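You operate a simulated robot arm through the tools that you are given. There is no shell and no other tool. Be economical: measure what you need, move in short steps, check, and stop when the job is done.

You run a simulated two-armed robot. Do the job below in one go: nothing can be reset, and whatever is moved stays where it is left.

Task
Open the plates drawer, put both salt shakers from the dining table top away inside and shut the drawer again.

Only the result counts: the job must be done as asked and must still hold three seconds after the hand-in. Knocking over, shifting, dropping, spilling or breaking anything else fails it.

Robot
Two 6-joint arms with two-finger parallel grippers on one trunk, on a base that drives. Base frame: it is fixed to the floor where the robot stands at the start and does not move with it; the origin is under the middle of the robot, x ahead of it, y to its left, z up. Readings come in m, degrees, newtons and seconds.
The left shoulder is at the start at [0.06, 0.187, 0.797], the right one opposite. With the tool pointing down near the work surface each hand reaches from about 0.2 to 0.6 m from the robot's upright axis, wherever it stands, measured 20 degrees to its own side. Places, roughly: plates drawer [0.5, -0.2, 0.5]; plates drawer inside [0.6, -0.3, 0.4]; salt shaker [-2, 2.75, 0.75]. Payload 1.57 kg a hand.
The TCP of each hand is the grasp point between the finger pads, 0.03 m short of the fingertips. In the tool frame z runs along the fingers and y along their closing line. The gripper opens to 0.11 m. The fingers are 0.024 m wide and 0.012 m thick; the gripper's body (0.048 by 0.112 m) begins 0.078 m behind the TCP.
Orientation is that of the tool frame in the base frame, as a unit quaternion [w, x, y, z]. With the fingers straight down and closing along the base's y, the tool's x points along the base's -x, its y along +y and its z along -z.

Tools
- The arms move only by the tool step_arm. It takes "left_motion", "right_motion" or both (then of equal length, played together; a hand with none holds still); each is a list of rows, each a list of 7 numbers: the turn, a rotation vector about the base's x, y, z in degrees, then the shift along the base's x, y, z in m, then the opening, from 0 (shut) to 1 (fully open). In form: [[ax, ay, az, x, y, z, jaw], ...]. A call has 1 to 8 rows; each row is the pose to reach, as a shift and turn from the pose commanded when the call began. Each row takes 0.2 s and may step no farther than 0.05 m and 8.6 degrees from the row before; otherwise, or with a gripper value out of range, the whole call is refused. Where a pose cannot be reached the arm comes as near as it can. A force on the tool above 40 N (or 10 N above the force at the start of the call, whichever is more), or a blocked arm, ends the call early, and 0.2 s more pass. The fingers move at their own pace (about 0.153 m/s each) and stop on an object; they squeeze with about 31 N. The grip force told is the motor's: it shows also when the fingers shut on nothing. Time passes only in rows, and 0.2 s behind the last, so rows that repeat a pose let the fingers close. The reply holds the time, the measured pose of the TCP, the force on the tool along the base axes, the opening and the grip force, in the units named above and with some noise.
- Cameras (640 x 400 px; columns grow to the right, rows downward): "scene" is now at [0.0054, -0.0084, 1.324]; the picture's right is [-0.09, -1.00, 0.00], its down [-0.86, 0.08, -0.50] and it looks along [0.49, -0.05, -0.87] (base axes); focal length 291 px, centre (320, 200). "left" rides on the left gripper at [0.07, -0.016, -0.141] in its tool frame; the picture's right is [0.23, 0.97, 0.00], its down [-0.86, 0.20, -0.48] and it looks along [-0.47, 0.11, 0.88] (tool axes); focal length 222 px, centre (320, 200). "right" rides on the right gripper at [0.07, 0.016, -0.141] in its tool frame; the picture's right is [-0.23, 0.97, 0.00], its down [-0.86, -0.20, -0.48] and it looks along [-0.47, -0.11, 0.88] (tool axes); focal length 222 px, centre (320, 200). There is no depth. A picture from a camera that has moved, and an enlarged one, comes with that camera's place and axes in the base frame and with its lens.
- grab_frame(camera): a new picture of that camera. The clock stands still meanwhile.
- move_column(by): slides the trunk up (or, below 0, down) by that many m; the arms and the scene camera ride with it, the base frame stays. It gives what a move gives, with no picture.
- steer(legs): drives the robot by 1 to 6 legs, each [ahead, left, turn to the left] in m, m and degrees, along the robot's own axes; the way and the turn of a leg run together, so that a leg with both is an arc; at most 1.5 m and 180 degrees a leg. The arms and the cameras ride along, it lands a little off, and it stops where it bumps. It gives what a move gives.
- head_to(pan, tilt): turns the head with the scene camera to pan (to the left, within 86 degrees either way) and tilt (down, from -29 to 69), counted from straight ahead of the robot. It gives what a move gives.
- close_up(camera, box): a new picture of the part [left, top, right, bottom] of that camera's present view, enlarged. The clock stands still meanwhile.
- close_job(): hands the job in; it is judged then, once.

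Go step by step. Nothing tells you exact positions but the pictures and the camera data: compare them with the known pose of the tool, close in by small moves and look again before you grip or let go. The budget is 165 turns and 138 pictures, counting those below and the enlarged ones. Unless the task says otherwise, let go and move clear before handing in, and close with one line.

The tools are called after "Call:" as a command line: name --argument value ..., lists and objects as JSON in quotes. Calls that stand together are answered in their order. step_arm: Moves the arms, as the interface text tells. Its arguments: {"type":"object","properties":{"left_motion":{"type":"array","items":{"type":"array","items":{"type":"number"}}},"right_motion":{"type":"array","items":{"type":"array","items":{"type":"number"}}}},"required":[]} The other tools are called the same way: move_column (by) slides the trunk up or down; steer (legs) drives the base; head_to (pan, tilt) turns the head that bears the scene camera; grab_frame (camera) takes a picture; close_up (camera, box) takes an enlarged picture of a part of a camera's view; close_job () hands the job in.

At the start:

```text
time: 0.0
left_tcp_pos: [0.3614, 0.1864, 0.808]
left_tcp_rot: [0.0, -0.001, 1.0, 0.0]
left_contact_force: [0.1, -0.4, -0.1]
left_finger_gap: 0.11
left_finger_force: 0.0
right_tcp_pos: [0.3335, -0.0825, 0.7984]
right_tcp_rot: [0.0, -0.001, 1.0, 0.0]
right_contact_force: [-0.9, 0.0, -0.2]
right_finger_gap: 0.1099
right_finger_force: 0.0
trunk travel left (down, up): [-0.425, 0.565]
robot x, y, heading: [-0.0052, -0.0016, 0.1]
head pan, tilt: [-5.4, 60.2]
```

scene: 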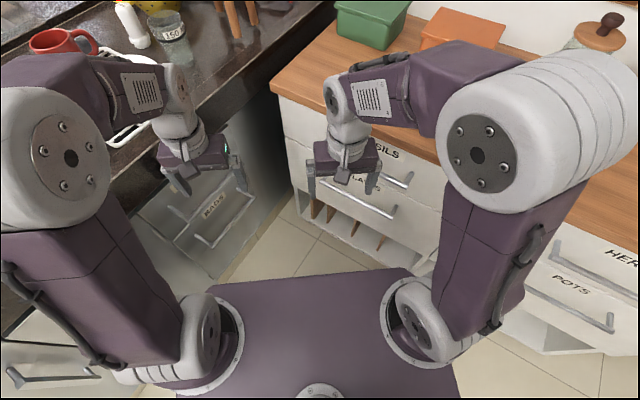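
right: 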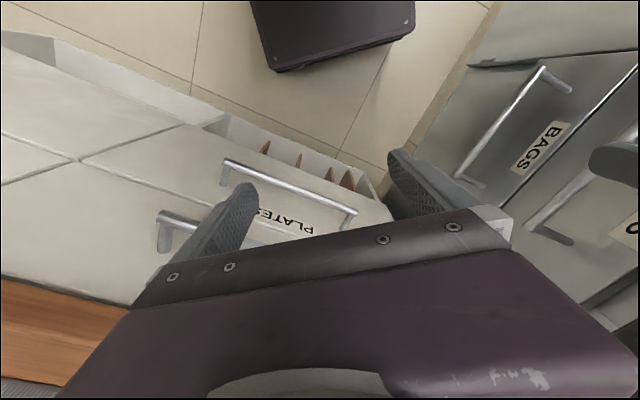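
left: 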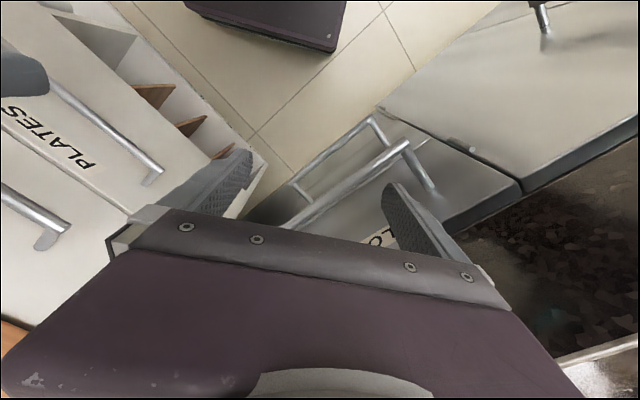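

I see the plates drawer to the front right, below the right counter. I'll look at it more closely first.

Call:
close_up --camera "scene" --box '[260, 80, 460, 280]'

Call:
head_to --pan -30 --tilt 45

Call:
grab_frame --camera "scene"

Call:
grab_frame --camera "right"

```text
2.00 times, centred on (360, 180) of scene
camera zoom: at [0.0054, -0.0084, 1.324], right [-0.09, -1.0, 0.0], down [-0.86, 0.08, -0.5], along [0.49, -0.05, -0.87], focal length 583 px, centre (240, 240)
```

zoom: 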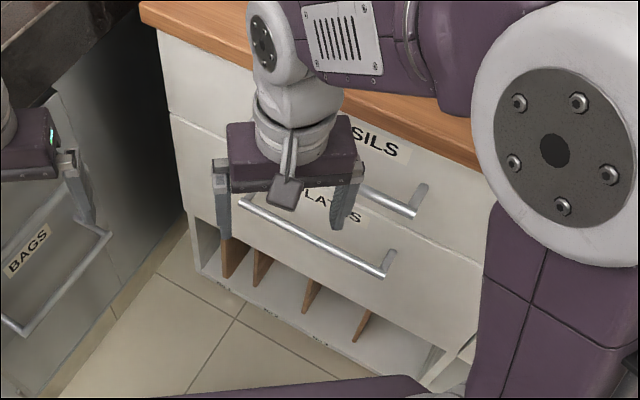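

```text
time: 0.9
left_tcp_pos: [0.3602, 0.1859, 0.8063]
left_tcp_rot: [0.0, 0.0, 1.0, 0.0]
left_contact_force: [-0.8, 0.0, -0.4]
left_finger_gap: 0.1103
left_finger_force: 0.0
right_tcp_pos: [0.3332, -0.0817, 0.7984]
right_tcp_rot: [0.0, 0.0, 1.0, 0.0]
right_contact_force: [0.1, -0.1, 1.2]
right_finger_gap: 0.1101
right_finger_force: 0.0
trunk travel left (down, up): [-0.425, 0.565]
robot x, y, heading: [-0.0001, 0.0022, -0.3]
head pan, tilt: [-30.0, 45.0]
```

```text
133 pictures are left
camera scene: at [0.0097, -0.0427, 1.3436], right [-0.5, -0.87, 0.0], down [-0.61, 0.35, -0.71], along [0.61, -0.35, -0.71], focal length 291 px, centre (320, 200)
```

scene: 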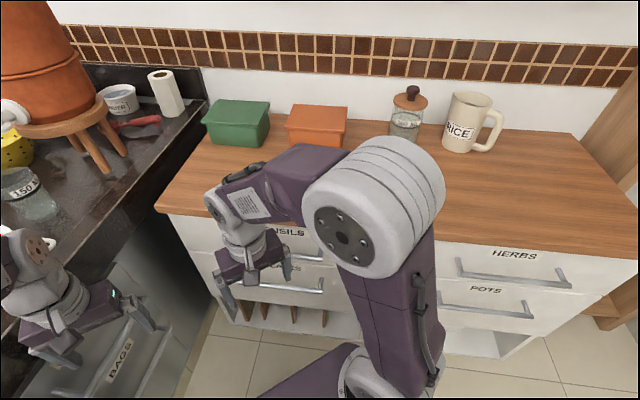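

```text
132 pictures are left
camera right: at [0.2638, -0.0662, 0.941], right [0.23, 0.97, 0.0], down [0.86, -0.2, 0.48], along [0.47, -0.11, -0.88], focal length 222 px, centre (320, 200)
```

right: 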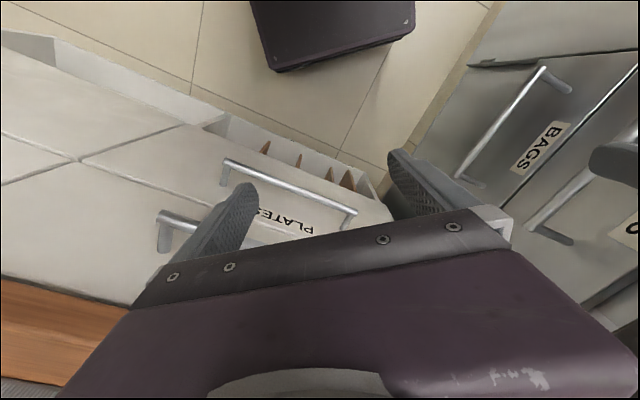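

The plates handle triangulates to a bar from about [0.48,-0.06] to [0.35,-0.245] at z≈0.595, and the drawer faces along (-0.815, 0.58). Before I move the base I'll check the floor around it.

Call:
head_to --pan 86 --tilt 35

Call:
grab_frame --camera "scene"

Call:
head_to --pan -86 --tilt 35

Call:
grab_frame --camera "scene"

```text
time: 2.8
left_tcp_pos: [0.3604, 0.1859, 0.807]
left_tcp_rot: [0.0, 0.0, 1.0, 0.0]
left_contact_force: [0.2, -0.3, -0.4]
left_finger_gap: 0.1101
left_finger_force: 0.0
right_tcp_pos: [0.3338, -0.083, 0.7993]
right_tcp_rot: [0.0, 0.0, 1.0, 0.0]
right_contact_force: [0.4, -0.5, -0.4]
right_finger_gap: 0.1101
right_finger_force: 0.1
trunk travel left (down, up): [-0.425, 0.565]
robot x, y, heading: [-0.0004, -0.0003, -0.1]
head pan, tilt: [85.9, 35.0]
```

```text
131 pictures are left
camera scene: at [-0.0545, 0.0857, 1.3585], right [1.0, -0.07, 0.0], down [-0.04, -0.57, -0.82], along [0.06, 0.82, -0.57], focal length 291 px, centre (320, 200)
```

scene: 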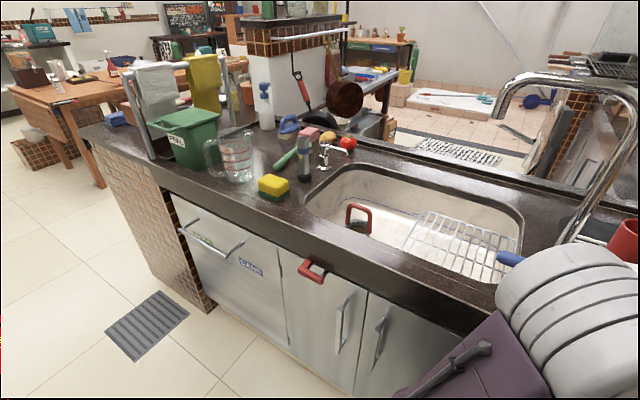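

```text
time: 5.4
left_tcp_pos: [0.3602, 0.1863, 0.8062]
left_tcp_rot: [0.0, -0.001, 1.0, 0.001]
left_contact_force: [0.2, 1.1, -0.2]
left_finger_gap: 0.11
left_finger_force: 0.0
right_tcp_pos: [0.3337, -0.0822, 0.7989]
right_tcp_rot: [-0.001, 0.0, 1.0, 0.0]
right_contact_force: [-0.5, 0.1, -0.4]
right_finger_gap: 0.1098
right_finger_force: 0.1
trunk travel left (down, up): [-0.425, 0.565]
robot x, y, heading: [0.003, 0.0005, -0.1]
head pan, tilt: [-85.9, 35.0]
```

```text
130 pictures are left
camera scene: at [-0.0545, -0.09, 1.3585], right [-1.0, -0.07, 0.0], down [-0.04, 0.57, -0.82], along [0.06, -0.82, -0.57], focal length 291 px, centre (320, 200)
```

scene: 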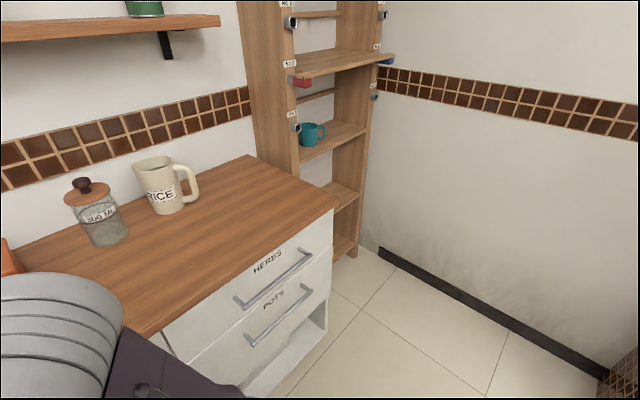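

The floor is clear. I'll back off a little and turn to face the drawer squarely, so the handle ends up in front of the left arm.

Call:
steer --legs '[[-0.12, 0, 0], [0, 0, -35.4]]'

Call:
head_to --pan 0 --tilt 58

Call:
grab_frame --camera "scene"

Call:
grab_frame --camera "left"

Call:
grab_frame --camera "right"

```text
time: 8.4
left_tcp_pos: [0.2825, -0.0575, 0.8063]
left_tcp_rot: [0.0, 0.304, 0.953, 0.0]
left_contact_force: [0.1, -0.3, -0.8]
left_finger_gap: 0.1101
left_finger_force: 0.0
right_tcp_pos: [0.1049, -0.2607, 0.7991]
right_tcp_rot: [0.0, 0.304, 0.953, 0.0]
right_contact_force: [-0.4, 0.0, 0.4]
right_finger_gap: 0.1103
right_finger_force: 0.1
trunk travel left (down, up): [-0.425, 0.565]
robot x, y, heading: [-0.1211, 0.0005, -35.3]
head pan, tilt: [-85.9, 35.0]
```

```text
time: 10.0
left_tcp_pos: [0.2818, -0.0567, 0.8067]
left_tcp_rot: [0.0, 0.304, 0.953, 0.0]
left_contact_force: [-0.3, 0.3, 0.0]
left_finger_gap: 0.1102
left_finger_force: 0.0
right_tcp_pos: [0.105, -0.2596, 0.7992]
right_tcp_rot: [0.0, 0.304, 0.953, 0.0]
right_contact_force: [0.4, -0.2, 0.3]
right_finger_gap: 0.1099
right_finger_force: 0.1
trunk travel left (down, up): [-0.425, 0.565]
robot x, y, heading: [-0.1203, -0.0034, -35.3]
head pan, tilt: [0.0, 58.0]
```

```text
129 pictures are left
camera scene: at [-0.1132, -0.0074, 1.3266], right [-0.58, -0.81, 0.0], down [-0.69, 0.49, -0.53], along [0.43, -0.31, -0.85], focal length 291 px, centre (320, 200)
```

scene: 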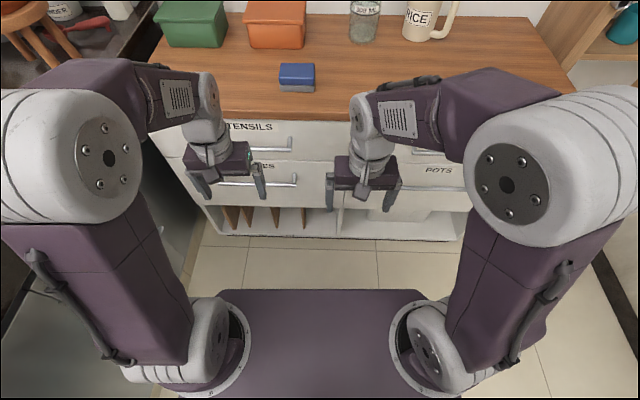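

```text
128 pictures are left
camera left: at [0.217, -0.0278, 0.9479], right [0.38, 0.93, 0.0], down [0.81, -0.33, 0.48], along [0.44, -0.18, -0.88], focal length 222 px, centre (320, 200)
```

left: 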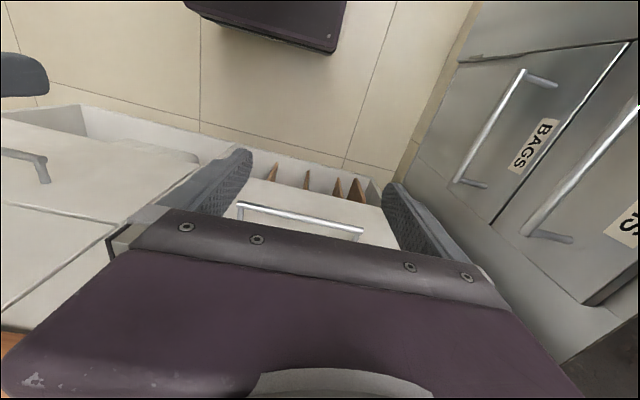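

```text
127 pictures are left
camera right: at [0.0569, -0.2068, 0.941], right [0.75, 0.66, 0.0], down [0.58, -0.66, 0.48], along [0.32, -0.36, -0.88], focal length 222 px, centre (320, 200)
```

right: 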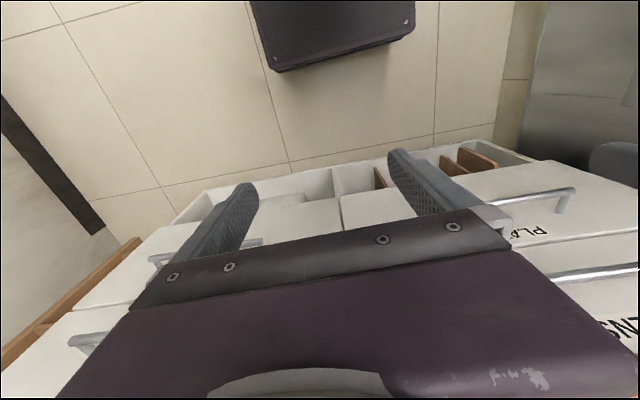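

Facing the drawer now, and the handle centre checks out at about [0.418,-0.149,0.602]. Next I'll turn the left hand so its fingers close vertically and point forward.

Call:
step_arm --left_motion '[[0, 0, 8.5, 0, 0, 0, 1], [0, 0, 17, 0, 0, 0, 1], [0, 0, 25.5, 0, 0, 0, 1], [0, 0, 34, 0, 0, 0, 1], [0, 0, 42.5, 0, 0, 0, 1], [0, 0, 51, 0, 0, 0, 1], [0, 0, 59.5, 0, 0, 0, 1], [0, 0, 68, 0, 0, 0, 1]]'

Call:
step_arm --left_motion '[[0, 0, 7.3, 0, 0, 0, 1], [0, 0, 14.6, 0, 0, 0, 1], [0, 0, 22, 0, 0, 0, 1]]'

```text
time: 11.8
left_tcp_pos: [0.2822, -0.0565, 0.8068]
left_tcp_rot: [0.0, -0.282, 0.959, -0.001]
left_contact_force: [-0.4, 0.0, 0.5]
left_finger_gap: 0.11
left_finger_force: 0.3
right_tcp_pos: [0.104, -0.2599, 0.8004]
right_tcp_rot: [-0.001, 0.304, 0.953, 0.0]
right_contact_force: [0.7, -0.1, 0.5]
right_finger_gap: 0.1101
right_finger_force: 0.1
trunk travel left (down, up): [-0.425, 0.565]
robot x, y, heading: [-0.1192, -0.0003, -35.6]
head pan, tilt: [0.0, 58.0]
```

```text
time: 12.6
left_tcp_pos: [0.2824, -0.0578, 0.8066]
left_tcp_rot: [0.0, -0.461, 0.888, 0.0]
left_contact_force: [0.2, -0.6, -0.5]
left_finger_gap: 0.1101
left_finger_force: 0.1
right_tcp_pos: [0.1047, -0.2608, 0.7988]
right_tcp_rot: [0.0, 0.303, 0.953, -0.001]
right_contact_force: [-0.1, -0.8, -0.4]
right_finger_gap: 0.11
right_finger_force: 0.0
trunk travel left (down, up): [-0.425, 0.565]
robot x, y, heading: [-0.1221, -0.0018, -35.5]
head pan, tilt: [0.0, 58.0]
```

Call:
step_arm --left_motion '[[-4.95, -6.9, 0, 0.004, -0.003, 0.008, 1], [-9.9, -13.8, 0, 0.008, -0.006, 0.016, 1], [-14.85, -20.7, 0, 0.012, -0.009, 0.024, 1], [-19.8, -27.6, 0, 0.016, -0.012, 0.032, 1], [-24.75, -34.5, 0, 0.02, -0.014, 0.04, 1], [-29.7, -41.4, 0, 0.024, -0.017, 0.048, 1], [-34.65, -48.3, 0, 0.028, -0.02, 0.056, 1], [-39.6, -55.2, 0, 0.032, -0.023, 0.06, 1]]'

Call:
grab_frame --camera "scene"

Call:
grab_frame --camera "left"

```text
time: 14.4
left_tcp_pos: [0.3771, -0.1226, 0.9168]
left_tcp_rot: [0.254, -0.38, 0.737, -0.497]
left_contact_force: [0.8, 0.5, 0.7]
left_finger_gap: 0.1102
left_finger_force: 0.0
left hand out of reach, approached as far as the arm can: row 5, 6, 7, 8
right_tcp_pos: [0.1055, -0.2616, 0.7993]
right_tcp_rot: [0.0, 0.305, 0.952, 0.0]
right_contact_force: [0.5, -0.4, -0.2]
right_finger_gap: 0.11
right_finger_force: 0.1
trunk travel left (down, up): [-0.425, 0.565]
robot x, y, heading: [-0.1196, -0.0025, -35.4]
head pan, tilt: [0.0, 58.0]
```

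```text
126 pictures are left
camera scene: at [-0.1123, -0.008, 1.3266], right [-0.58, -0.82, 0.0], down [-0.69, 0.49, -0.53], along [0.43, -0.31, -0.85], focal length 291 px, centre (320, 200)
```

scene: 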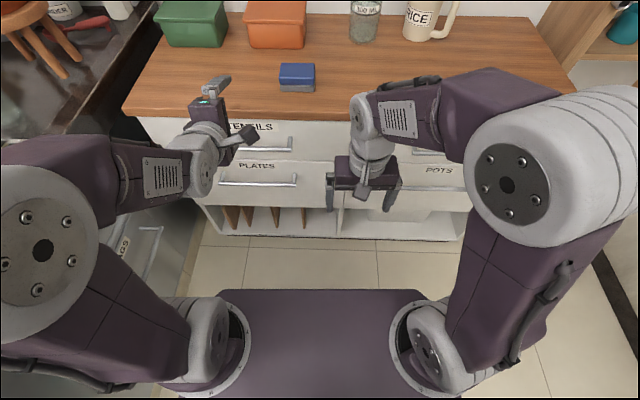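

```text
125 pictures are left
camera left: at [0.2354, -0.1052, 0.985], right [-0.43, 0.02, -0.9], down [0.07, 1.0, -0.01], along [0.9, -0.07, -0.43], focal length 222 px, centre (320, 200)
```

left: 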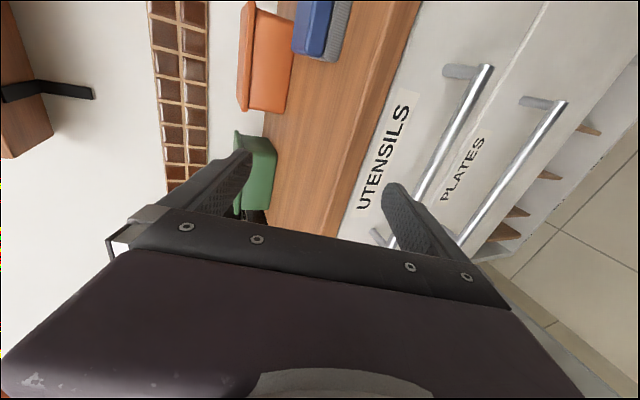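

The hand pitch is good at 22° below horizontal, and it lines up laterally with the handle. I'll back off, lower the trunk to handle height and look again.

Call:
steer --legs '[[-0.1, 0, 0]]'

Call:
move_column --by -0.31

Call:
grab_frame --camera "scene"

Call:
grab_frame --camera "left"

```text
time: 15.5
left_tcp_pos: [0.2938, -0.0648, 0.9177]
left_tcp_rot: [0.253, -0.38, 0.737, -0.498]
left_contact_force: [-1.3, -0.2, -0.1]
left_finger_gap: 0.1099
left_finger_force: 0.0
right_tcp_pos: [0.0223, -0.2017, 0.7992]
right_tcp_rot: [0.0, 0.304, 0.953, 0.0]
right_contact_force: [0.1, 0.7, -0.2]
right_finger_gap: 0.1099
right_finger_force: 0.0
trunk travel left (down, up): [-0.425, 0.565]
robot x, y, heading: [-0.1999, 0.0596, -35.4]
head pan, tilt: [0.0, 58.0]
```

```text
time: 18.6
left_tcp_pos: [0.2938, -0.0637, 0.6079]
left_tcp_rot: [0.254, -0.381, 0.737, -0.497]
left_contact_force: [-1.0, -0.4, -0.6]
left_finger_gap: 0.1099
left_finger_force: 0.0
right_tcp_pos: [0.0232, -0.2021, 0.4891]
right_tcp_rot: [0.0, 0.304, 0.953, 0.0]
right_contact_force: [0.0, -0.3, 0.6]
right_finger_gap: 0.1098
right_finger_force: 0.0
trunk travel left (down, up): [-0.115, 0.875]
robot x, y, heading: [-0.2036, 0.0573, -35.2]
head pan, tilt: [0.0, 58.0]
```

```text
124 pictures are left
camera scene: at [-0.1947, 0.0505, 1.0166], right [-0.58, -0.81, 0.0], down [-0.69, 0.49, -0.53], along [0.43, -0.31, -0.85], focal length 291 px, centre (320, 200)
```

scene: 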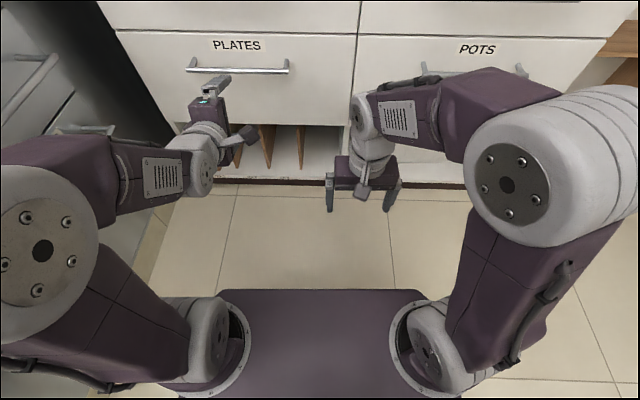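

```text
123 pictures are left
camera left: at [0.1531, -0.047, 0.6755], right [-0.43, 0.03, -0.9], down [0.08, 1.0, -0.01], along [0.9, -0.07, -0.43], focal length 222 px, centre (320, 200)
```

left: 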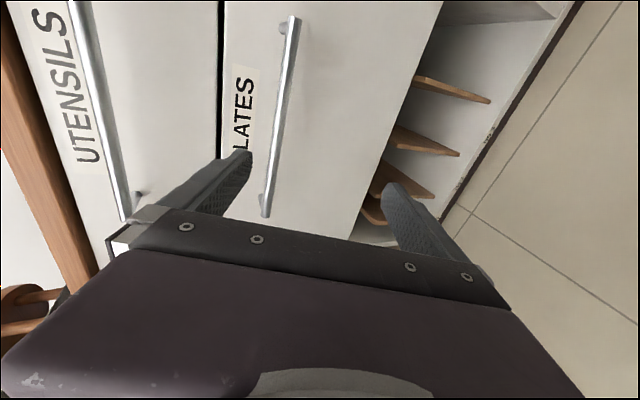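

The handle comes out at z≈0.605, centred on the open fingers. I'll drive forward 0.14 m so the fingers straddle the bar.

Call:
steer --legs '[[0.137, 0, 0]]'

Call:
grab_frame --camera "left"

Call:
grab_frame --camera "scene"

```text
time: 20.0
left_tcp_pos: [0.4009, -0.14, 0.607]
left_tcp_rot: [0.253, -0.38, 0.738, -0.497]
left_contact_force: [-4.1, 1.9, -1.1]
left_finger_gap: 0.1076
left_finger_force: 0.0
right_tcp_pos: [0.1303, -0.2778, 0.4893]
right_tcp_rot: [-0.002, 0.303, 0.953, -0.001]
right_contact_force: [-0.1, -0.4, -0.3]
right_finger_gap: 0.11
right_finger_force: 0.1
trunk travel left (down, up): [-0.115, 0.875]
robot x, y, heading: [-0.0964, -0.0211, -35.4]
head pan, tilt: [0.0, 58.0]
stopped in leg 1: the force on the tool passed its limit (the readings are from after the stop); the commanded pose is now the measured one
```

```text
122 pictures are left
camera left: at [0.2592, -0.1221, 0.6752], right [-0.43, 0.03, -0.9], down [0.08, 1.0, -0.01], along [0.9, -0.07, -0.43], focal length 222 px, centre (320, 200)
```

left: 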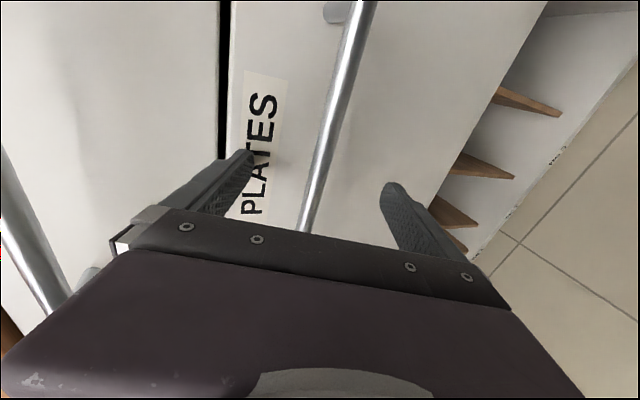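

```text
121 pictures are left
camera scene: at [-0.0878, -0.0255, 1.0166], right [-0.58, -0.82, 0.0], down [-0.69, 0.49, -0.53], along [0.43, -0.31, -0.85], focal length 291 px, centre (320, 200)
```

scene: 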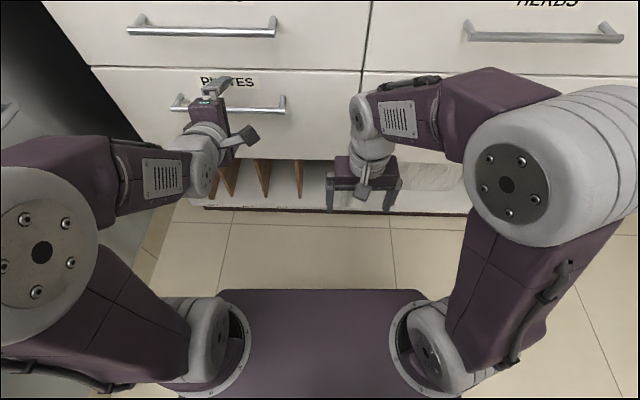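

The upper fingertip touched the drawer front while the bar sits between the fingers. I'll narrow the gap, ease forward a little and close.

Call:
step_arm --left_motion '[[0, 0, 0, -0.004, 0.003, 0.005, 0.7], [0, 0, 0, -0.004, 0.003, 0.005, 0.45], [0, 0, 0, 0.004, -0.003, 0.005, 0.4], [0, 0, 0, 0.008, -0.0057, 0.005, 0.4], [0, 0, 0, 0.008, -0.0057, 0.005, 0], [0, 0, 0, 0.008, -0.0057, 0.005, 0], [0, 0, 0, 0.008, -0.0057, 0.005, 0]]'

Call:
grab_frame --camera "left"

```text
time: 21.6
left_tcp_pos: [0.4075, -0.1457, 0.6075]
left_tcp_rot: [0.252, -0.382, 0.74, -0.493]
left_contact_force: [-17.7, 7.9, -25.7]
left_finger_gap: 0.0138
left_finger_force: 30.5
right_tcp_pos: [0.1303, -0.2775, 0.4893]
right_tcp_rot: [-0.001, 0.303, 0.953, 0.0]
right_contact_force: [0.0, -0.2, 0.2]
right_finger_gap: 0.1099
right_finger_force: 0.0
trunk travel left (down, up): [-0.115, 0.875]
robot x, y, heading: [-0.0965, -0.0163, -35.4]
head pan, tilt: [0.0, 58.0]
```

```text
120 pictures are left
camera left: at [0.2669, -0.1277, 0.6773], right [-0.44, 0.03, -0.9], down [0.08, 1.0, 0.0], along [0.89, -0.07, -0.44], focal length 222 px, centre (320, 200)
```

left: 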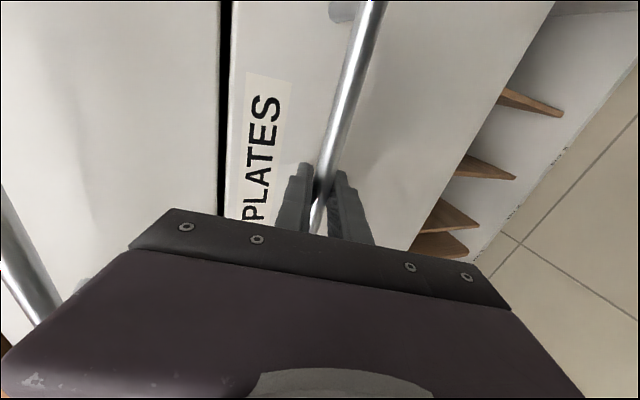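

The bar is gripped at 14 mm. I'll relax the strain, then pull the drawer open by driving backward.

Call:
step_arm --left_motion '[[0, 0, 0, -0.003, 0.002, -0.004, 0], [0, 0, 0, -0.003, 0.002, -0.004, 0]]'

Call:
steer --legs '[[-0.1, 0, 0]]'

Call:
grab_frame --camera "left"

Call:
grab_frame --camera "scene"

```text
time: 22.2
left_tcp_pos: [0.4077, -0.1447, 0.6077]
left_tcp_rot: [0.254, -0.38, 0.737, -0.497]
left_contact_force: [0.1, -4.4, -16.9]
left_finger_gap: 0.0139
left_finger_force: 30.0
right_tcp_pos: [0.13, -0.2788, 0.488]
right_tcp_rot: [-0.003, 0.304, 0.953, 0.0]
right_contact_force: [0.2, 0.5, 0.2]
right_finger_gap: 0.1099
right_finger_force: 0.1
trunk travel left (down, up): [-0.115, 0.875]
robot x, y, heading: [-0.095, -0.0196, -35.4]
head pan, tilt: [0.0, 58.0]
```

```text
time: 23.3
left_tcp_pos: [0.3261, -0.0832, 0.6076]
left_tcp_rot: [0.254, -0.382, 0.736, -0.498]
left_contact_force: [13.0, 21.0, -7.7]
left_finger_gap: 0.0142
left_finger_force: 30.2
right_tcp_pos: [0.0507, -0.22, 0.4884]
right_tcp_rot: [-0.002, 0.303, 0.953, -0.001]
right_contact_force: [-0.4, -0.2, -0.1]
right_finger_gap: 0.11
right_finger_force: 0.1
trunk travel left (down, up): [-0.115, 0.875]
robot x, y, heading: [-0.1749, 0.0405, -35.3]
head pan, tilt: [0.0, 58.0]
```

```text
119 pictures are left
camera left: at [0.1849, -0.0661, 0.6759], right [-0.43, 0.02, -0.9], down [0.07, 1.0, -0.01], along [0.9, -0.07, -0.43], focal length 222 px, centre (320, 200)
```

left: 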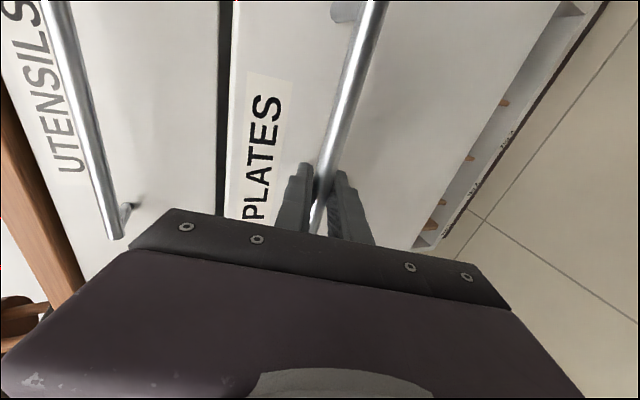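

```text
118 pictures are left
camera scene: at [-0.1672, 0.034, 1.0166], right [-0.58, -0.82, 0.0], down [-0.69, 0.49, -0.53], along [0.43, -0.31, -0.85], focal length 291 px, centre (320, 200)
```

scene: 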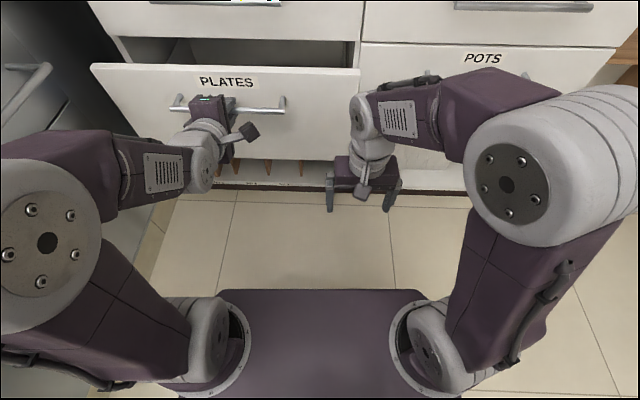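

The drawer slides open. I'll keep pulling, with a slight leftward correction for the side force.

Call:
steer --legs '[[-0.13, 0.009, -0.5]]'

Call:
grab_frame --camera "scene"

```text
time: 24.6
left_tcp_pos: [0.223, -0.0073, 0.6079]
left_tcp_rot: [0.251, -0.379, 0.738, -0.498]
left_contact_force: [2.3, 4.9, -6.2]
left_finger_gap: 0.0138
left_finger_force: 30.2
right_tcp_pos: [-0.0541, -0.1386, 0.4885]
right_tcp_rot: [-0.001, 0.306, 0.952, 0.0]
right_contact_force: [0.3, -0.1, -0.1]
right_finger_gap: 0.1097
right_finger_force: 0.1
trunk travel left (down, up): [-0.115, 0.875]
robot x, y, heading: [-0.2742, 0.1238, -35.9]
head pan, tilt: [0.0, 58.0]
```

```text
117 pictures are left
camera scene: at [-0.2693, 0.1156, 1.0165], right [-0.58, -0.81, 0.0], down [-0.69, 0.5, -0.53], along [0.43, -0.31, -0.85], focal length 291 px, centre (320, 200)
```

scene: 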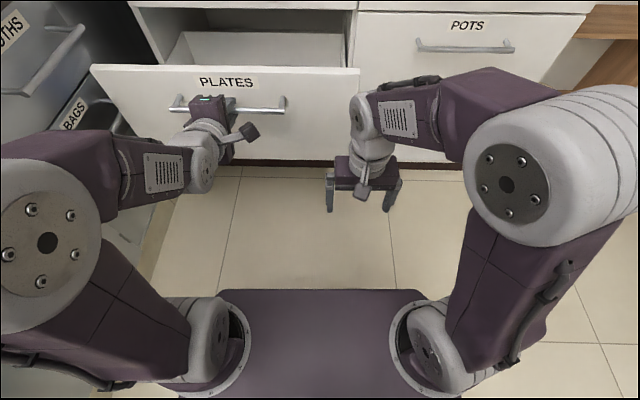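

Call:
steer --legs '[[-0.06, 0.001, 0]]'

Call:
step_arm --left_motion '[[0, 0, 0, 0, 0, 0, 0.3], [0, 0, 0, 0, 0, 0, 0.8], [0, 0, 0, -0.03, 0.022, 0, 1], [0, 0, 0, -0.06, 0.044, 0, 1]]'

Call:
steer --legs '[[-0.15, 0, 0]]'

Call:
grab_frame --camera "scene"

Call:
grab_frame --camera "left"

```text
time: 25.6
left_tcp_pos: [0.1742, 0.0306, 0.6085]
left_tcp_rot: [0.253, -0.38, 0.737, -0.499]
left_contact_force: [2.4, 5.7, -2.0]
left_finger_gap: 0.0138
left_finger_force: 30.6
right_tcp_pos: [-0.1011, -0.1025, 0.4892]
right_tcp_rot: [-0.001, 0.306, 0.952, 0.0]
right_contact_force: [0.8, 0.4, 0.3]
right_finger_gap: 0.1101
right_finger_force: 0.0
trunk travel left (down, up): [-0.115, 0.875]
robot x, y, heading: [-0.3243, 0.1574, -35.7]
head pan, tilt: [0.0, 58.0]
```

```text
time: 26.6
left_tcp_pos: [0.1511, 0.0485, 0.6395]
left_tcp_rot: [0.252, -0.38, 0.738, -0.497]
left_contact_force: [-0.4, 0.6, 0.3]
left_finger_gap: 0.1101
left_finger_force: 0.0
left hand out of reach, approached as far as the arm can: row 3, 4
right_tcp_pos: [-0.1021, -0.1035, 0.4892]
right_tcp_rot: [-0.001, 0.306, 0.952, 0.0]
right_contact_force: [-0.9, -0.1, -0.2]
right_finger_gap: 0.1099
right_finger_force: 0.0
trunk travel left (down, up): [-0.115, 0.875]
robot x, y, heading: [-0.3249, 0.1578, -35.7]
head pan, tilt: [0.0, 58.0]
```

```text
time: 28.0
left_tcp_pos: [0.0293, 0.1357, 0.6398]
left_tcp_rot: [0.252, -0.38, 0.738, -0.497]
left_contact_force: [0.4, 0.6, -0.6]
left_finger_gap: 0.1098
left_finger_force: 0.0
right_tcp_pos: [-0.2235, -0.0167, 0.4893]
right_tcp_rot: [0.0, 0.307, 0.952, -0.001]
right_contact_force: [-0.5, 0.6, 0.4]
right_finger_gap: 0.1099
right_finger_force: 0.0
trunk travel left (down, up): [-0.115, 0.875]
robot x, y, heading: [-0.4454, 0.2451, -35.8]
head pan, tilt: [0.0, 58.0]
```

```text
116 pictures are left
camera scene: at [-0.4395, 0.2385, 1.0166], right [-0.58, -0.81, 0.0], down [-0.69, 0.49, -0.53], along [0.43, -0.31, -0.85], focal length 291 px, centre (320, 200)
```

scene: 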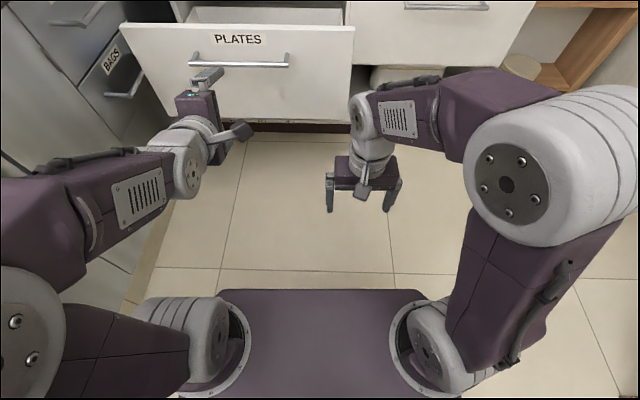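

```text
115 pictures are left
camera left: at [-0.1113, 0.154, 0.7087], right [-0.43, 0.03, -0.9], down [0.08, 1.0, -0.01], along [0.9, -0.07, -0.44], focal length 222 px, centre (320, 200)
```

left: 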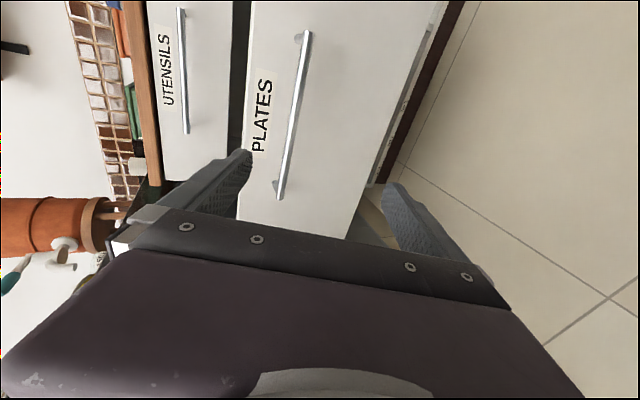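

The drawer is open about 0.29 m. I'll raise the trunk, fold the left hand back to pointing down and look inside the drawer.

Call:
move_column --by 0.4

Call:
step_arm --left_motion '[[4.95, 6.9, 0, -0.004, 0.003, -0.008, 1], [9.9, 13.8, 0, -0.008, 0.006, -0.016, 1], [14.85, 20.7, 0, -0.012, 0.009, -0.024, 1], [19.8, 27.6, 0, -0.016, 0.012, -0.032, 1], [24.75, 34.5, 0, -0.02, 0.014, -0.04, 1], [29.7, 41.4, 0, -0.024, 0.017, -0.048, 1], [34.65, 48.3, 0, -0.028, 0.02, -0.056, 1], [39.6, 55.2, 0, -0.032, 0.023, -0.06, 1]]'

Call:
step_arm --left_motion '[[0, 0, -8.5, 0, 0, 0, 1], [0, 0, -17, 0, 0, 0, 1], [0, 0, -25.5, 0, 0, 0, 1], [0, 0, -34, 0, 0, 0, 1], [0, 0, -42.5, 0, 0, 0, 1], [0, 0, -51, 0, 0, 0, 1], [0, 0, -59.5, 0, 0, 0, 1], [0, 0, -68, 0, 0, 0, 1]]'

Call:
step_arm --left_motion '[[0, 0, -7.3, 0, 0, 0, 1], [0, 0, -14.6, 0, 0, 0, 1], [0, 0, -22, 0, 0, 0, 1]]'

Call:
head_to --pan 0 --tilt 45

Call:
grab_frame --camera "scene"

```text
time: 31.8
left_tcp_pos: [0.0283, 0.1347, 1.0393]
left_tcp_rot: [0.252, -0.381, 0.738, -0.497]
left_contact_force: [0.5, -0.3, -0.8]
left_finger_gap: 0.1098
left_finger_force: 0.0
right_tcp_pos: [-0.223, -0.0164, 0.8882]
right_tcp_rot: [0.0, 0.307, 0.952, -0.001]
right_contact_force: [0.3, -0.3, 0.2]
right_finger_gap: 0.1101
right_finger_force: 0.0
trunk travel left (down, up): [-0.515, 0.475]
robot x, y, heading: [-0.448, 0.2421, -35.6]
head pan, tilt: [0.0, 58.0]
```

```text
time: 33.6
left_tcp_pos: [-0.0018, 0.1589, 0.9795]
left_tcp_rot: [-0.003, -0.459, 0.889, 0.003]
left_contact_force: [0.4, 0.6, 0.1]
left_finger_gap: 0.1099
left_finger_force: 0.0
right_tcp_pos: [-0.2218, -0.0146, 0.8883]
right_tcp_rot: [-0.001, 0.306, 0.952, -0.001]
right_contact_force: [-0.1, 0.2, 0.2]
right_finger_gap: 0.1102
right_finger_force: 0.0
trunk travel left (down, up): [-0.515, 0.475]
robot x, y, heading: [-0.4479, 0.2473, -35.9]
head pan, tilt: [0.0, 58.0]
```

```text
time: 35.4
left_tcp_pos: [-0.001, 0.159, 0.9809]
left_tcp_rot: [0.0, 0.118, 0.993, 0.002]
left_contact_force: [-0.4, 0.1, 0.2]
left_finger_gap: 0.1099
left_finger_force: 0.0
right_tcp_pos: [-0.2245, -0.0169, 0.8895]
right_tcp_rot: [-0.003, 0.307, 0.952, 0.0]
right_contact_force: [1.0, 0.9, 0.6]
right_finger_gap: 0.1099
right_finger_force: 0.0
trunk travel left (down, up): [-0.515, 0.475]
robot x, y, heading: [-0.4465, 0.2426, -35.7]
head pan, tilt: [0.0, 58.0]
```

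```text
time: 36.2
left_tcp_pos: [-0.0026, 0.1588, 0.9803]
left_tcp_rot: [0.0, 0.304, 0.953, 0.002]
left_contact_force: [0.3, 0.1, -0.5]
left_finger_gap: 0.11
left_finger_force: 0.1
right_tcp_pos: [-0.2234, -0.0148, 0.888]
right_tcp_rot: [-0.002, 0.307, 0.952, 0.0]
right_contact_force: [-0.3, 0.4, 1.1]
right_finger_gap: 0.1098
right_finger_force: 0.0
trunk travel left (down, up): [-0.515, 0.475]
robot x, y, heading: [-0.4412, 0.2474, -35.6]
head pan, tilt: [0.0, 58.0]
```

```text
time: 36.9
left_tcp_pos: [-0.0023, 0.1589, 0.9814]
left_tcp_rot: [0.0, 0.303, 0.953, 0.002]
left_contact_force: [-0.2, 0.7, -0.2]
left_finger_gap: 0.1102
left_finger_force: 0.1
right_tcp_pos: [-0.2229, -0.0163, 0.8885]
right_tcp_rot: [-0.001, 0.306, 0.952, 0.0]
right_contact_force: [0.9, -0.7, -0.2]
right_finger_gap: 0.1099
right_finger_force: 0.0
trunk travel left (down, up): [-0.515, 0.475]
robot x, y, heading: [-0.4468, 0.2446, -35.7]
head pan, tilt: [0.0, 45.0]
```

```text
114 pictures are left
camera scene: at [-0.4294, 0.2313, 1.4336], right [-0.58, -0.81, 0.0], down [-0.57, 0.41, -0.71], along [0.57, -0.41, -0.71], focal length 291 px, centre (320, 200)
```

scene: 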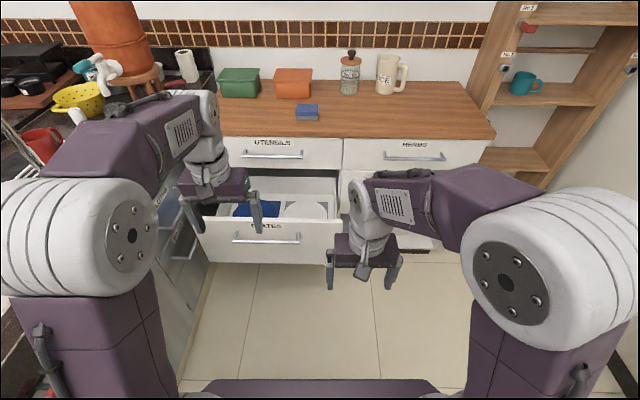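

Inside the drawer are plates and something blue. Next I'll back away, turn around toward the dining area and look.

Call:
steer --legs '[[-0.5, -0.1, 0], [0, 0, -178]]'

Call:
head_to --pan -10 --tilt 25

Call:
grab_frame --camera "scene"

```text
time: 47.1
left_tcp_pos: [-1.3566, 0.5204, 0.9803]
left_tcp_rot: [0.002, 0.96, -0.28, 0.001]
left_contact_force: [-1.2, -0.4, -0.4]
left_finger_gap: 0.1099
left_finger_force: 0.1
right_tcp_pos: [-1.145, 0.7058, 0.8895]
right_tcp_rot: [0.0, 0.959, -0.282, 0.001]
right_contact_force: [0.6, -0.2, 0.0]
right_finger_gap: 0.1101
right_finger_force: 0.0
trunk travel left (down, up): [-0.515, 0.475]
robot x, y, heading: [-0.9074, 0.4566, 147.3]
head pan, tilt: [0.0, 45.0]
```

```text
time: 48.0
left_tcp_pos: [-1.3561, 0.5201, 0.9794]
left_tcp_rot: [0.002, 0.96, -0.28, 0.0]
left_contact_force: [0.5, 0.1, 0.9]
left_finger_gap: 0.1097
left_finger_force: 0.0
right_tcp_pos: [-1.1438, 0.7051, 0.8887]
right_tcp_rot: [-0.001, 0.96, -0.282, 0.001]
right_contact_force: [0.3, -0.2, 0.2]
right_finger_gap: 0.1097
right_finger_force: 0.1
trunk travel left (down, up): [-0.515, 0.475]
robot x, y, heading: [-0.9107, 0.4561, 147.2]
head pan, tilt: [-10.0, 25.0]
```

```text
113 pictures are left
camera scene: at [-0.9269, 0.4835, 1.4642], right [0.68, 0.73, 0.0], down [0.31, -0.29, -0.91], along [-0.67, 0.61, -0.42], focal length 291 px, centre (320, 200)
```

scene: 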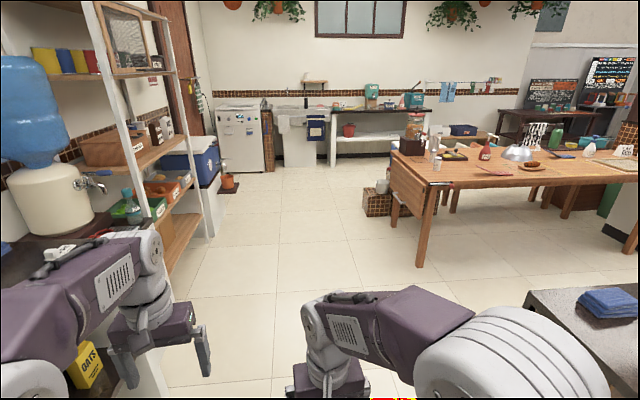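

Call:
close_up --camera "scene" --box '[370, 100, 640, 270]'

```text
2.35 times, centred on (505, 185) of scene
camera zoom: at [-0.9269, 0.4835, 1.4642], right [0.68, 0.73, 0.0], down [0.31, -0.29, -0.91], along [-0.67, 0.61, -0.42], focal length 686 px, centre (-115, 235)
```

zoom: 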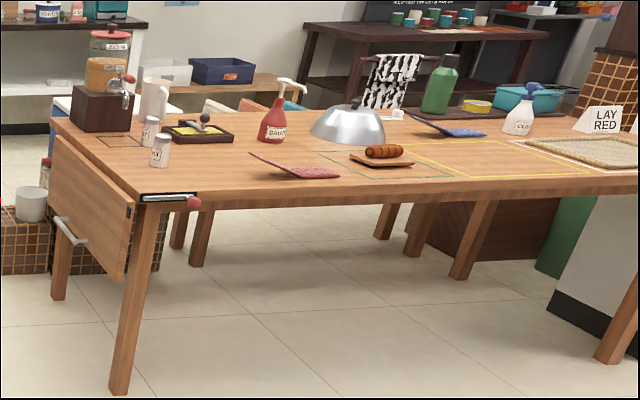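

I see two shakers near the left end of the dining table, at roughly [-1.85,2.48] and [-1.97,2.65]. I'll drive to the left side of the table and turn to face it.

Call:
steer --legs '[[1.0, 0, -4.2], [1.06, 0, 0], [0, 0, -90]]'

Call:
head_to --pan 0 --tilt 40

Call:
grab_frame --camera "scene"

```text
time: 62.0
left_tcp_pos: [-2.4828, 2.0979, 0.9798]
left_tcp_rot: [-0.001, -0.446, 0.895, 0.001]
left_contact_force: [0.7, 0.3, 0.7]
left_finger_gap: 0.11
left_finger_force: 0.0
right_tcp_pos: [-2.3139, 1.8718, 0.8884]
right_tcp_rot: [-0.001, -0.443, 0.896, -0.001]
right_contact_force: [-1.1, 0.6, -0.3]
right_finger_gap: 0.1101
right_finger_force: 0.2
trunk travel left (down, up): [-0.515, 0.475]
robot x, y, heading: [-2.5793, 1.6551, 52.5]
head pan, tilt: [-10.0, 25.0]
```

```text
time: 62.8
left_tcp_pos: [-2.4812, 2.098, 0.9803]
left_tcp_rot: [-0.002, -0.446, 0.895, 0.001]
left_contact_force: [-0.2, -0.5, -0.3]
left_finger_gap: 0.1098
left_finger_force: 0.1
right_tcp_pos: [-2.3148, 1.8731, 0.8885]
right_tcp_rot: [0.0, -0.444, 0.896, -0.002]
right_contact_force: [0.4, -0.3, 0.4]
right_finger_gap: 0.1101
right_finger_force: 0.0
trunk travel left (down, up): [-0.515, 0.475]
robot x, y, heading: [-2.5838, 1.6594, 52.7]
head pan, tilt: [0.0, 40.0]
```

```text
111 pictures are left
camera scene: at [-2.5677, 1.6749, 1.441], right [0.79, -0.61, 0.0], down [-0.39, -0.51, -0.77], along [0.47, 0.61, -0.64], focal length 291 px, centre (320, 200)
```

scene: 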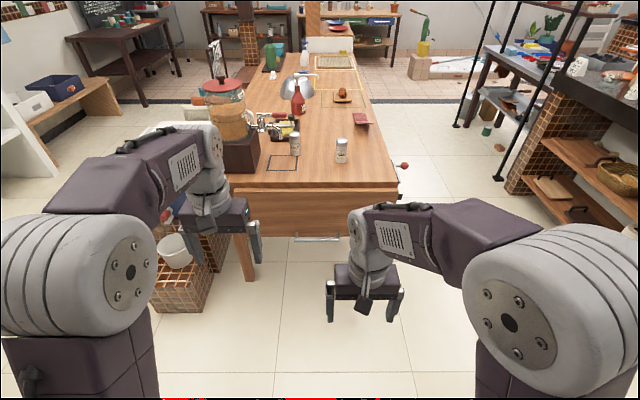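

Call:
close_up --camera "scene" --box '[220, 80, 420, 260]'

```text
2.22 times, centred on (320, 170) of scene
camera zoom: at [-2.5677, 1.6749, 1.441], right [0.79, -0.61, 0.0], down [-0.39, -0.51, -0.77], along [0.47, 0.61, -0.64], focal length 648 px, centre (320, 267)
```

zoom: 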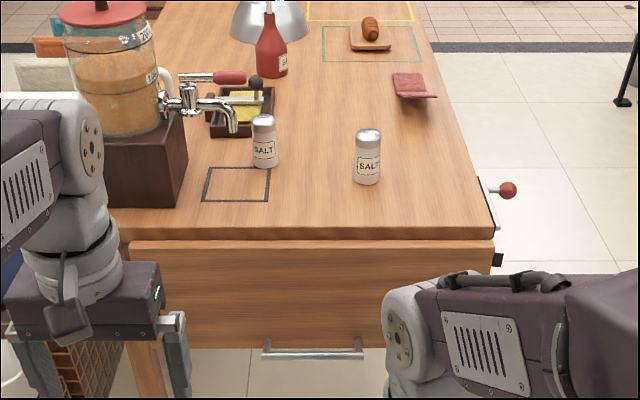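

Both shakers are labelled SALT: S1 at about [-1.84,2.483], S2 at about [-1.963,2.653], each around 0.10 m tall. The dispenser stands close on the left, so I'll bring the left hand inboard, raise the trunk and drive in partway.

Call:
step_arm --left_motion '[[0, 0, 0, 0.036, -0.027, 0, 1], [0, 0, 0, 0.0716, -0.0545, 0, 1]]'

Call:
move_column --by 0.1

Call:
steer --legs '[[0.42, 0, 0.4]]'

Call:
head_to --pan 0 --tilt 55

Call:
grab_frame --camera "scene"

Call:
grab_frame --camera "left"

Call:
grab_frame --camera "right"

```text
time: 63.4
left_tcp_pos: [-2.4108, 2.0454, 0.9799]
left_tcp_rot: [-0.003, -0.445, 0.895, 0.002]
left_contact_force: [0.7, -0.6, -0.5]
left_finger_gap: 0.1102
left_finger_force: 0.1
right_tcp_pos: [-2.3125, 1.8724, 0.8887]
right_tcp_rot: [-0.001, -0.444, 0.896, 0.0]
right_contact_force: [0.0, 0.0, 0.5]
right_finger_gap: 0.1097
right_finger_force: 0.0
trunk travel left (down, up): [-0.515, 0.475]
robot x, y, heading: [-2.5847, 1.6589, 52.6]
head pan, tilt: [0.0, 40.0]
```

```text
time: 64.8
left_tcp_pos: [-2.4111, 2.0449, 1.0787]
left_tcp_rot: [-0.002, -0.445, 0.895, 0.001]
left_contact_force: [0.5, 0.2, 1.1]
left_finger_gap: 0.1098
left_finger_force: 0.1
right_tcp_pos: [-2.3139, 1.8721, 0.9894]
right_tcp_rot: [-0.001, -0.444, 0.896, -0.002]
right_contact_force: [-0.1, 0.0, -0.4]
right_finger_gap: 0.1102
right_finger_force: 0.0
trunk travel left (down, up): [-0.615, 0.375]
robot x, y, heading: [-2.5828, 1.6567, 52.6]
head pan, tilt: [0.0, 40.0]
```

```text
time: 67.3
left_tcp_pos: [-2.1647, 2.379, 1.0799]
left_tcp_rot: [-0.001, -0.451, 0.893, 0.001]
left_contact_force: [0.9, -0.5, -0.9]
left_finger_gap: 0.11
left_finger_force: 0.1
right_tcp_pos: [-2.0656, 2.2083, 0.9888]
right_tcp_rot: [0.0, -0.45, 0.893, -0.001]
right_contact_force: [0.3, -0.3, 0.2]
right_finger_gap: 0.1098
right_finger_force: 0.1
trunk travel left (down, up): [-0.615, 0.375]
robot x, y, heading: [-2.3285, 1.9875, 53.2]
head pan, tilt: [0.0, 40.0]
```

```text
time: 68.1
left_tcp_pos: [-2.164, 2.3804, 1.0797]
left_tcp_rot: [-0.002, -0.451, 0.892, 0.001]
left_contact_force: [0.2, 1.3, 0.1]
left_finger_gap: 0.11
left_finger_force: 0.1
right_tcp_pos: [-2.0655, 2.2075, 0.989]
right_tcp_rot: [-0.001, -0.45, 0.893, -0.001]
right_contact_force: [0.1, -0.4, 0.4]
right_finger_gap: 0.1102
right_finger_force: 0.0
trunk travel left (down, up): [-0.615, 0.375]
robot x, y, heading: [-2.3319, 1.994, 53.1]
head pan, tilt: [0.0, 55.0]
```

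```text
109 pictures are left
camera scene: at [-2.3248, 1.9975, 1.5203], right [0.8, -0.6, 0.0], down [-0.49, -0.66, -0.57], along [0.34, 0.46, -0.82], focal length 291 px, centre (320, 200)
```

scene: 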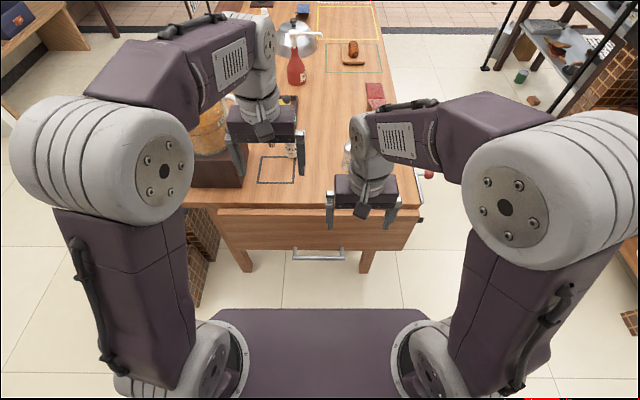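

```text
108 pictures are left
camera left: at [-2.1921, 2.3156, 1.2207], right [-0.92, 0.4, 0.0], down [0.35, 0.81, 0.48], along [0.18, 0.44, -0.88], focal length 222 px, centre (320, 200)
```

left: 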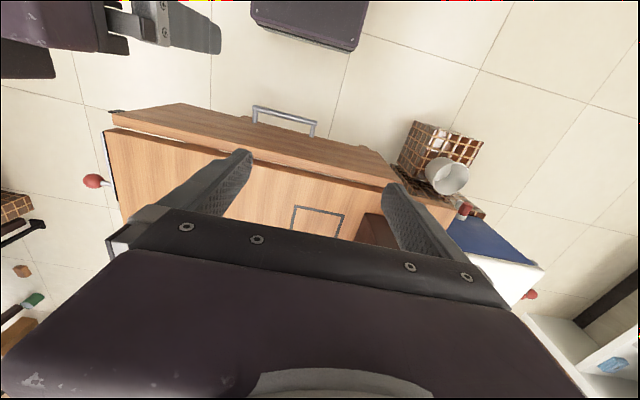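

```text
107 pictures are left
camera right: at [-2.1206, 2.1619, 1.1306], right [-0.65, 0.76, 0.0], down [0.67, 0.57, 0.48], along [0.37, 0.31, -0.88], focal length 222 px, centre (320, 200)
```

right: 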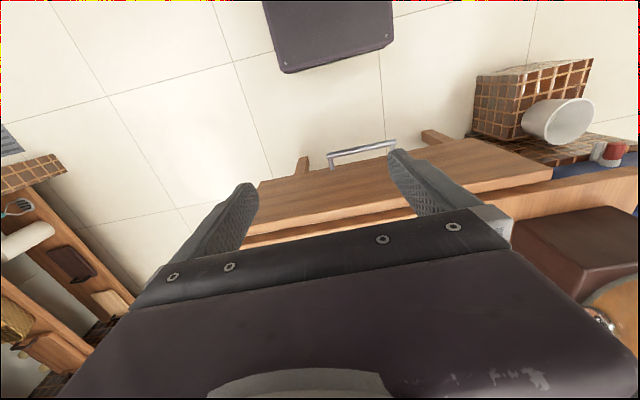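

Call:
steer --legs '[[0.2, 0, 0]]'

Call:
grab_frame --camera "scene"

Call:
grab_frame --camera "left"

Call:
grab_frame --camera "right"

```text
time: 69.7
left_tcp_pos: [-2.0463, 2.5397, 1.0815]
left_tcp_rot: [-0.002, -0.451, 0.893, 0.001]
left_contact_force: [-0.3, -0.2, -0.2]
left_finger_gap: 0.1099
left_finger_force: 0.0
right_tcp_pos: [-1.9478, 2.368, 0.9887]
right_tcp_rot: [0.0, -0.449, 0.894, -0.001]
right_contact_force: [0.3, 0.1, -0.7]
right_finger_gap: 0.1101
right_finger_force: 0.0
trunk travel left (down, up): [-0.615, 0.375]
robot x, y, heading: [-2.2111, 2.1503, 53.2]
head pan, tilt: [0.0, 55.0]
```

```text
106 pictures are left
camera scene: at [-2.2059, 2.1574, 1.5203], right [0.8, -0.6, 0.0], down [-0.49, -0.66, -0.57], along [0.34, 0.46, -0.82], focal length 291 px, centre (320, 200)
```

scene: 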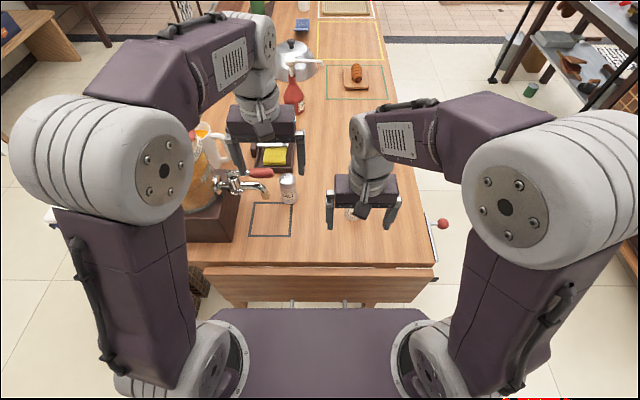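

```text
105 pictures are left
camera left: at [-2.0733, 2.4755, 1.2208], right [-0.92, 0.39, 0.0], down [0.35, 0.81, 0.48], along [0.18, 0.44, -0.88], focal length 222 px, centre (320, 200)
```

left: 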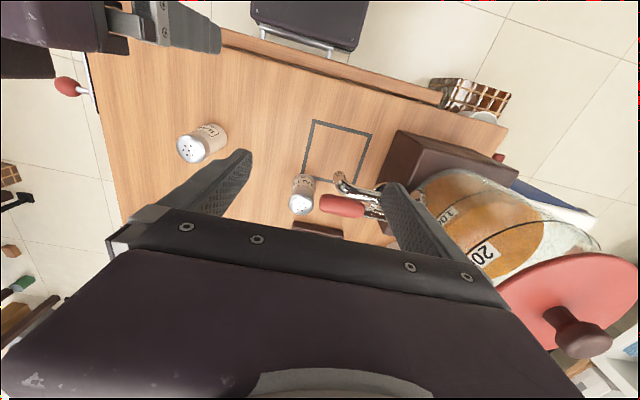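

```text
104 pictures are left
camera right: at [-2.0017, 2.3219, 1.1307], right [-0.65, 0.76, 0.0], down [0.67, 0.57, 0.48], along [0.36, 0.31, -0.88], focal length 222 px, centre (320, 200)
```

right: 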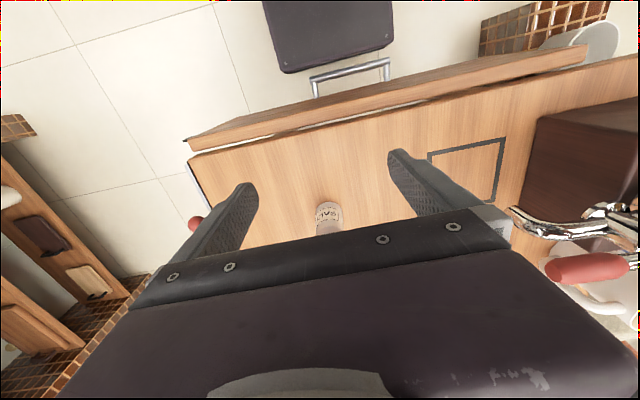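

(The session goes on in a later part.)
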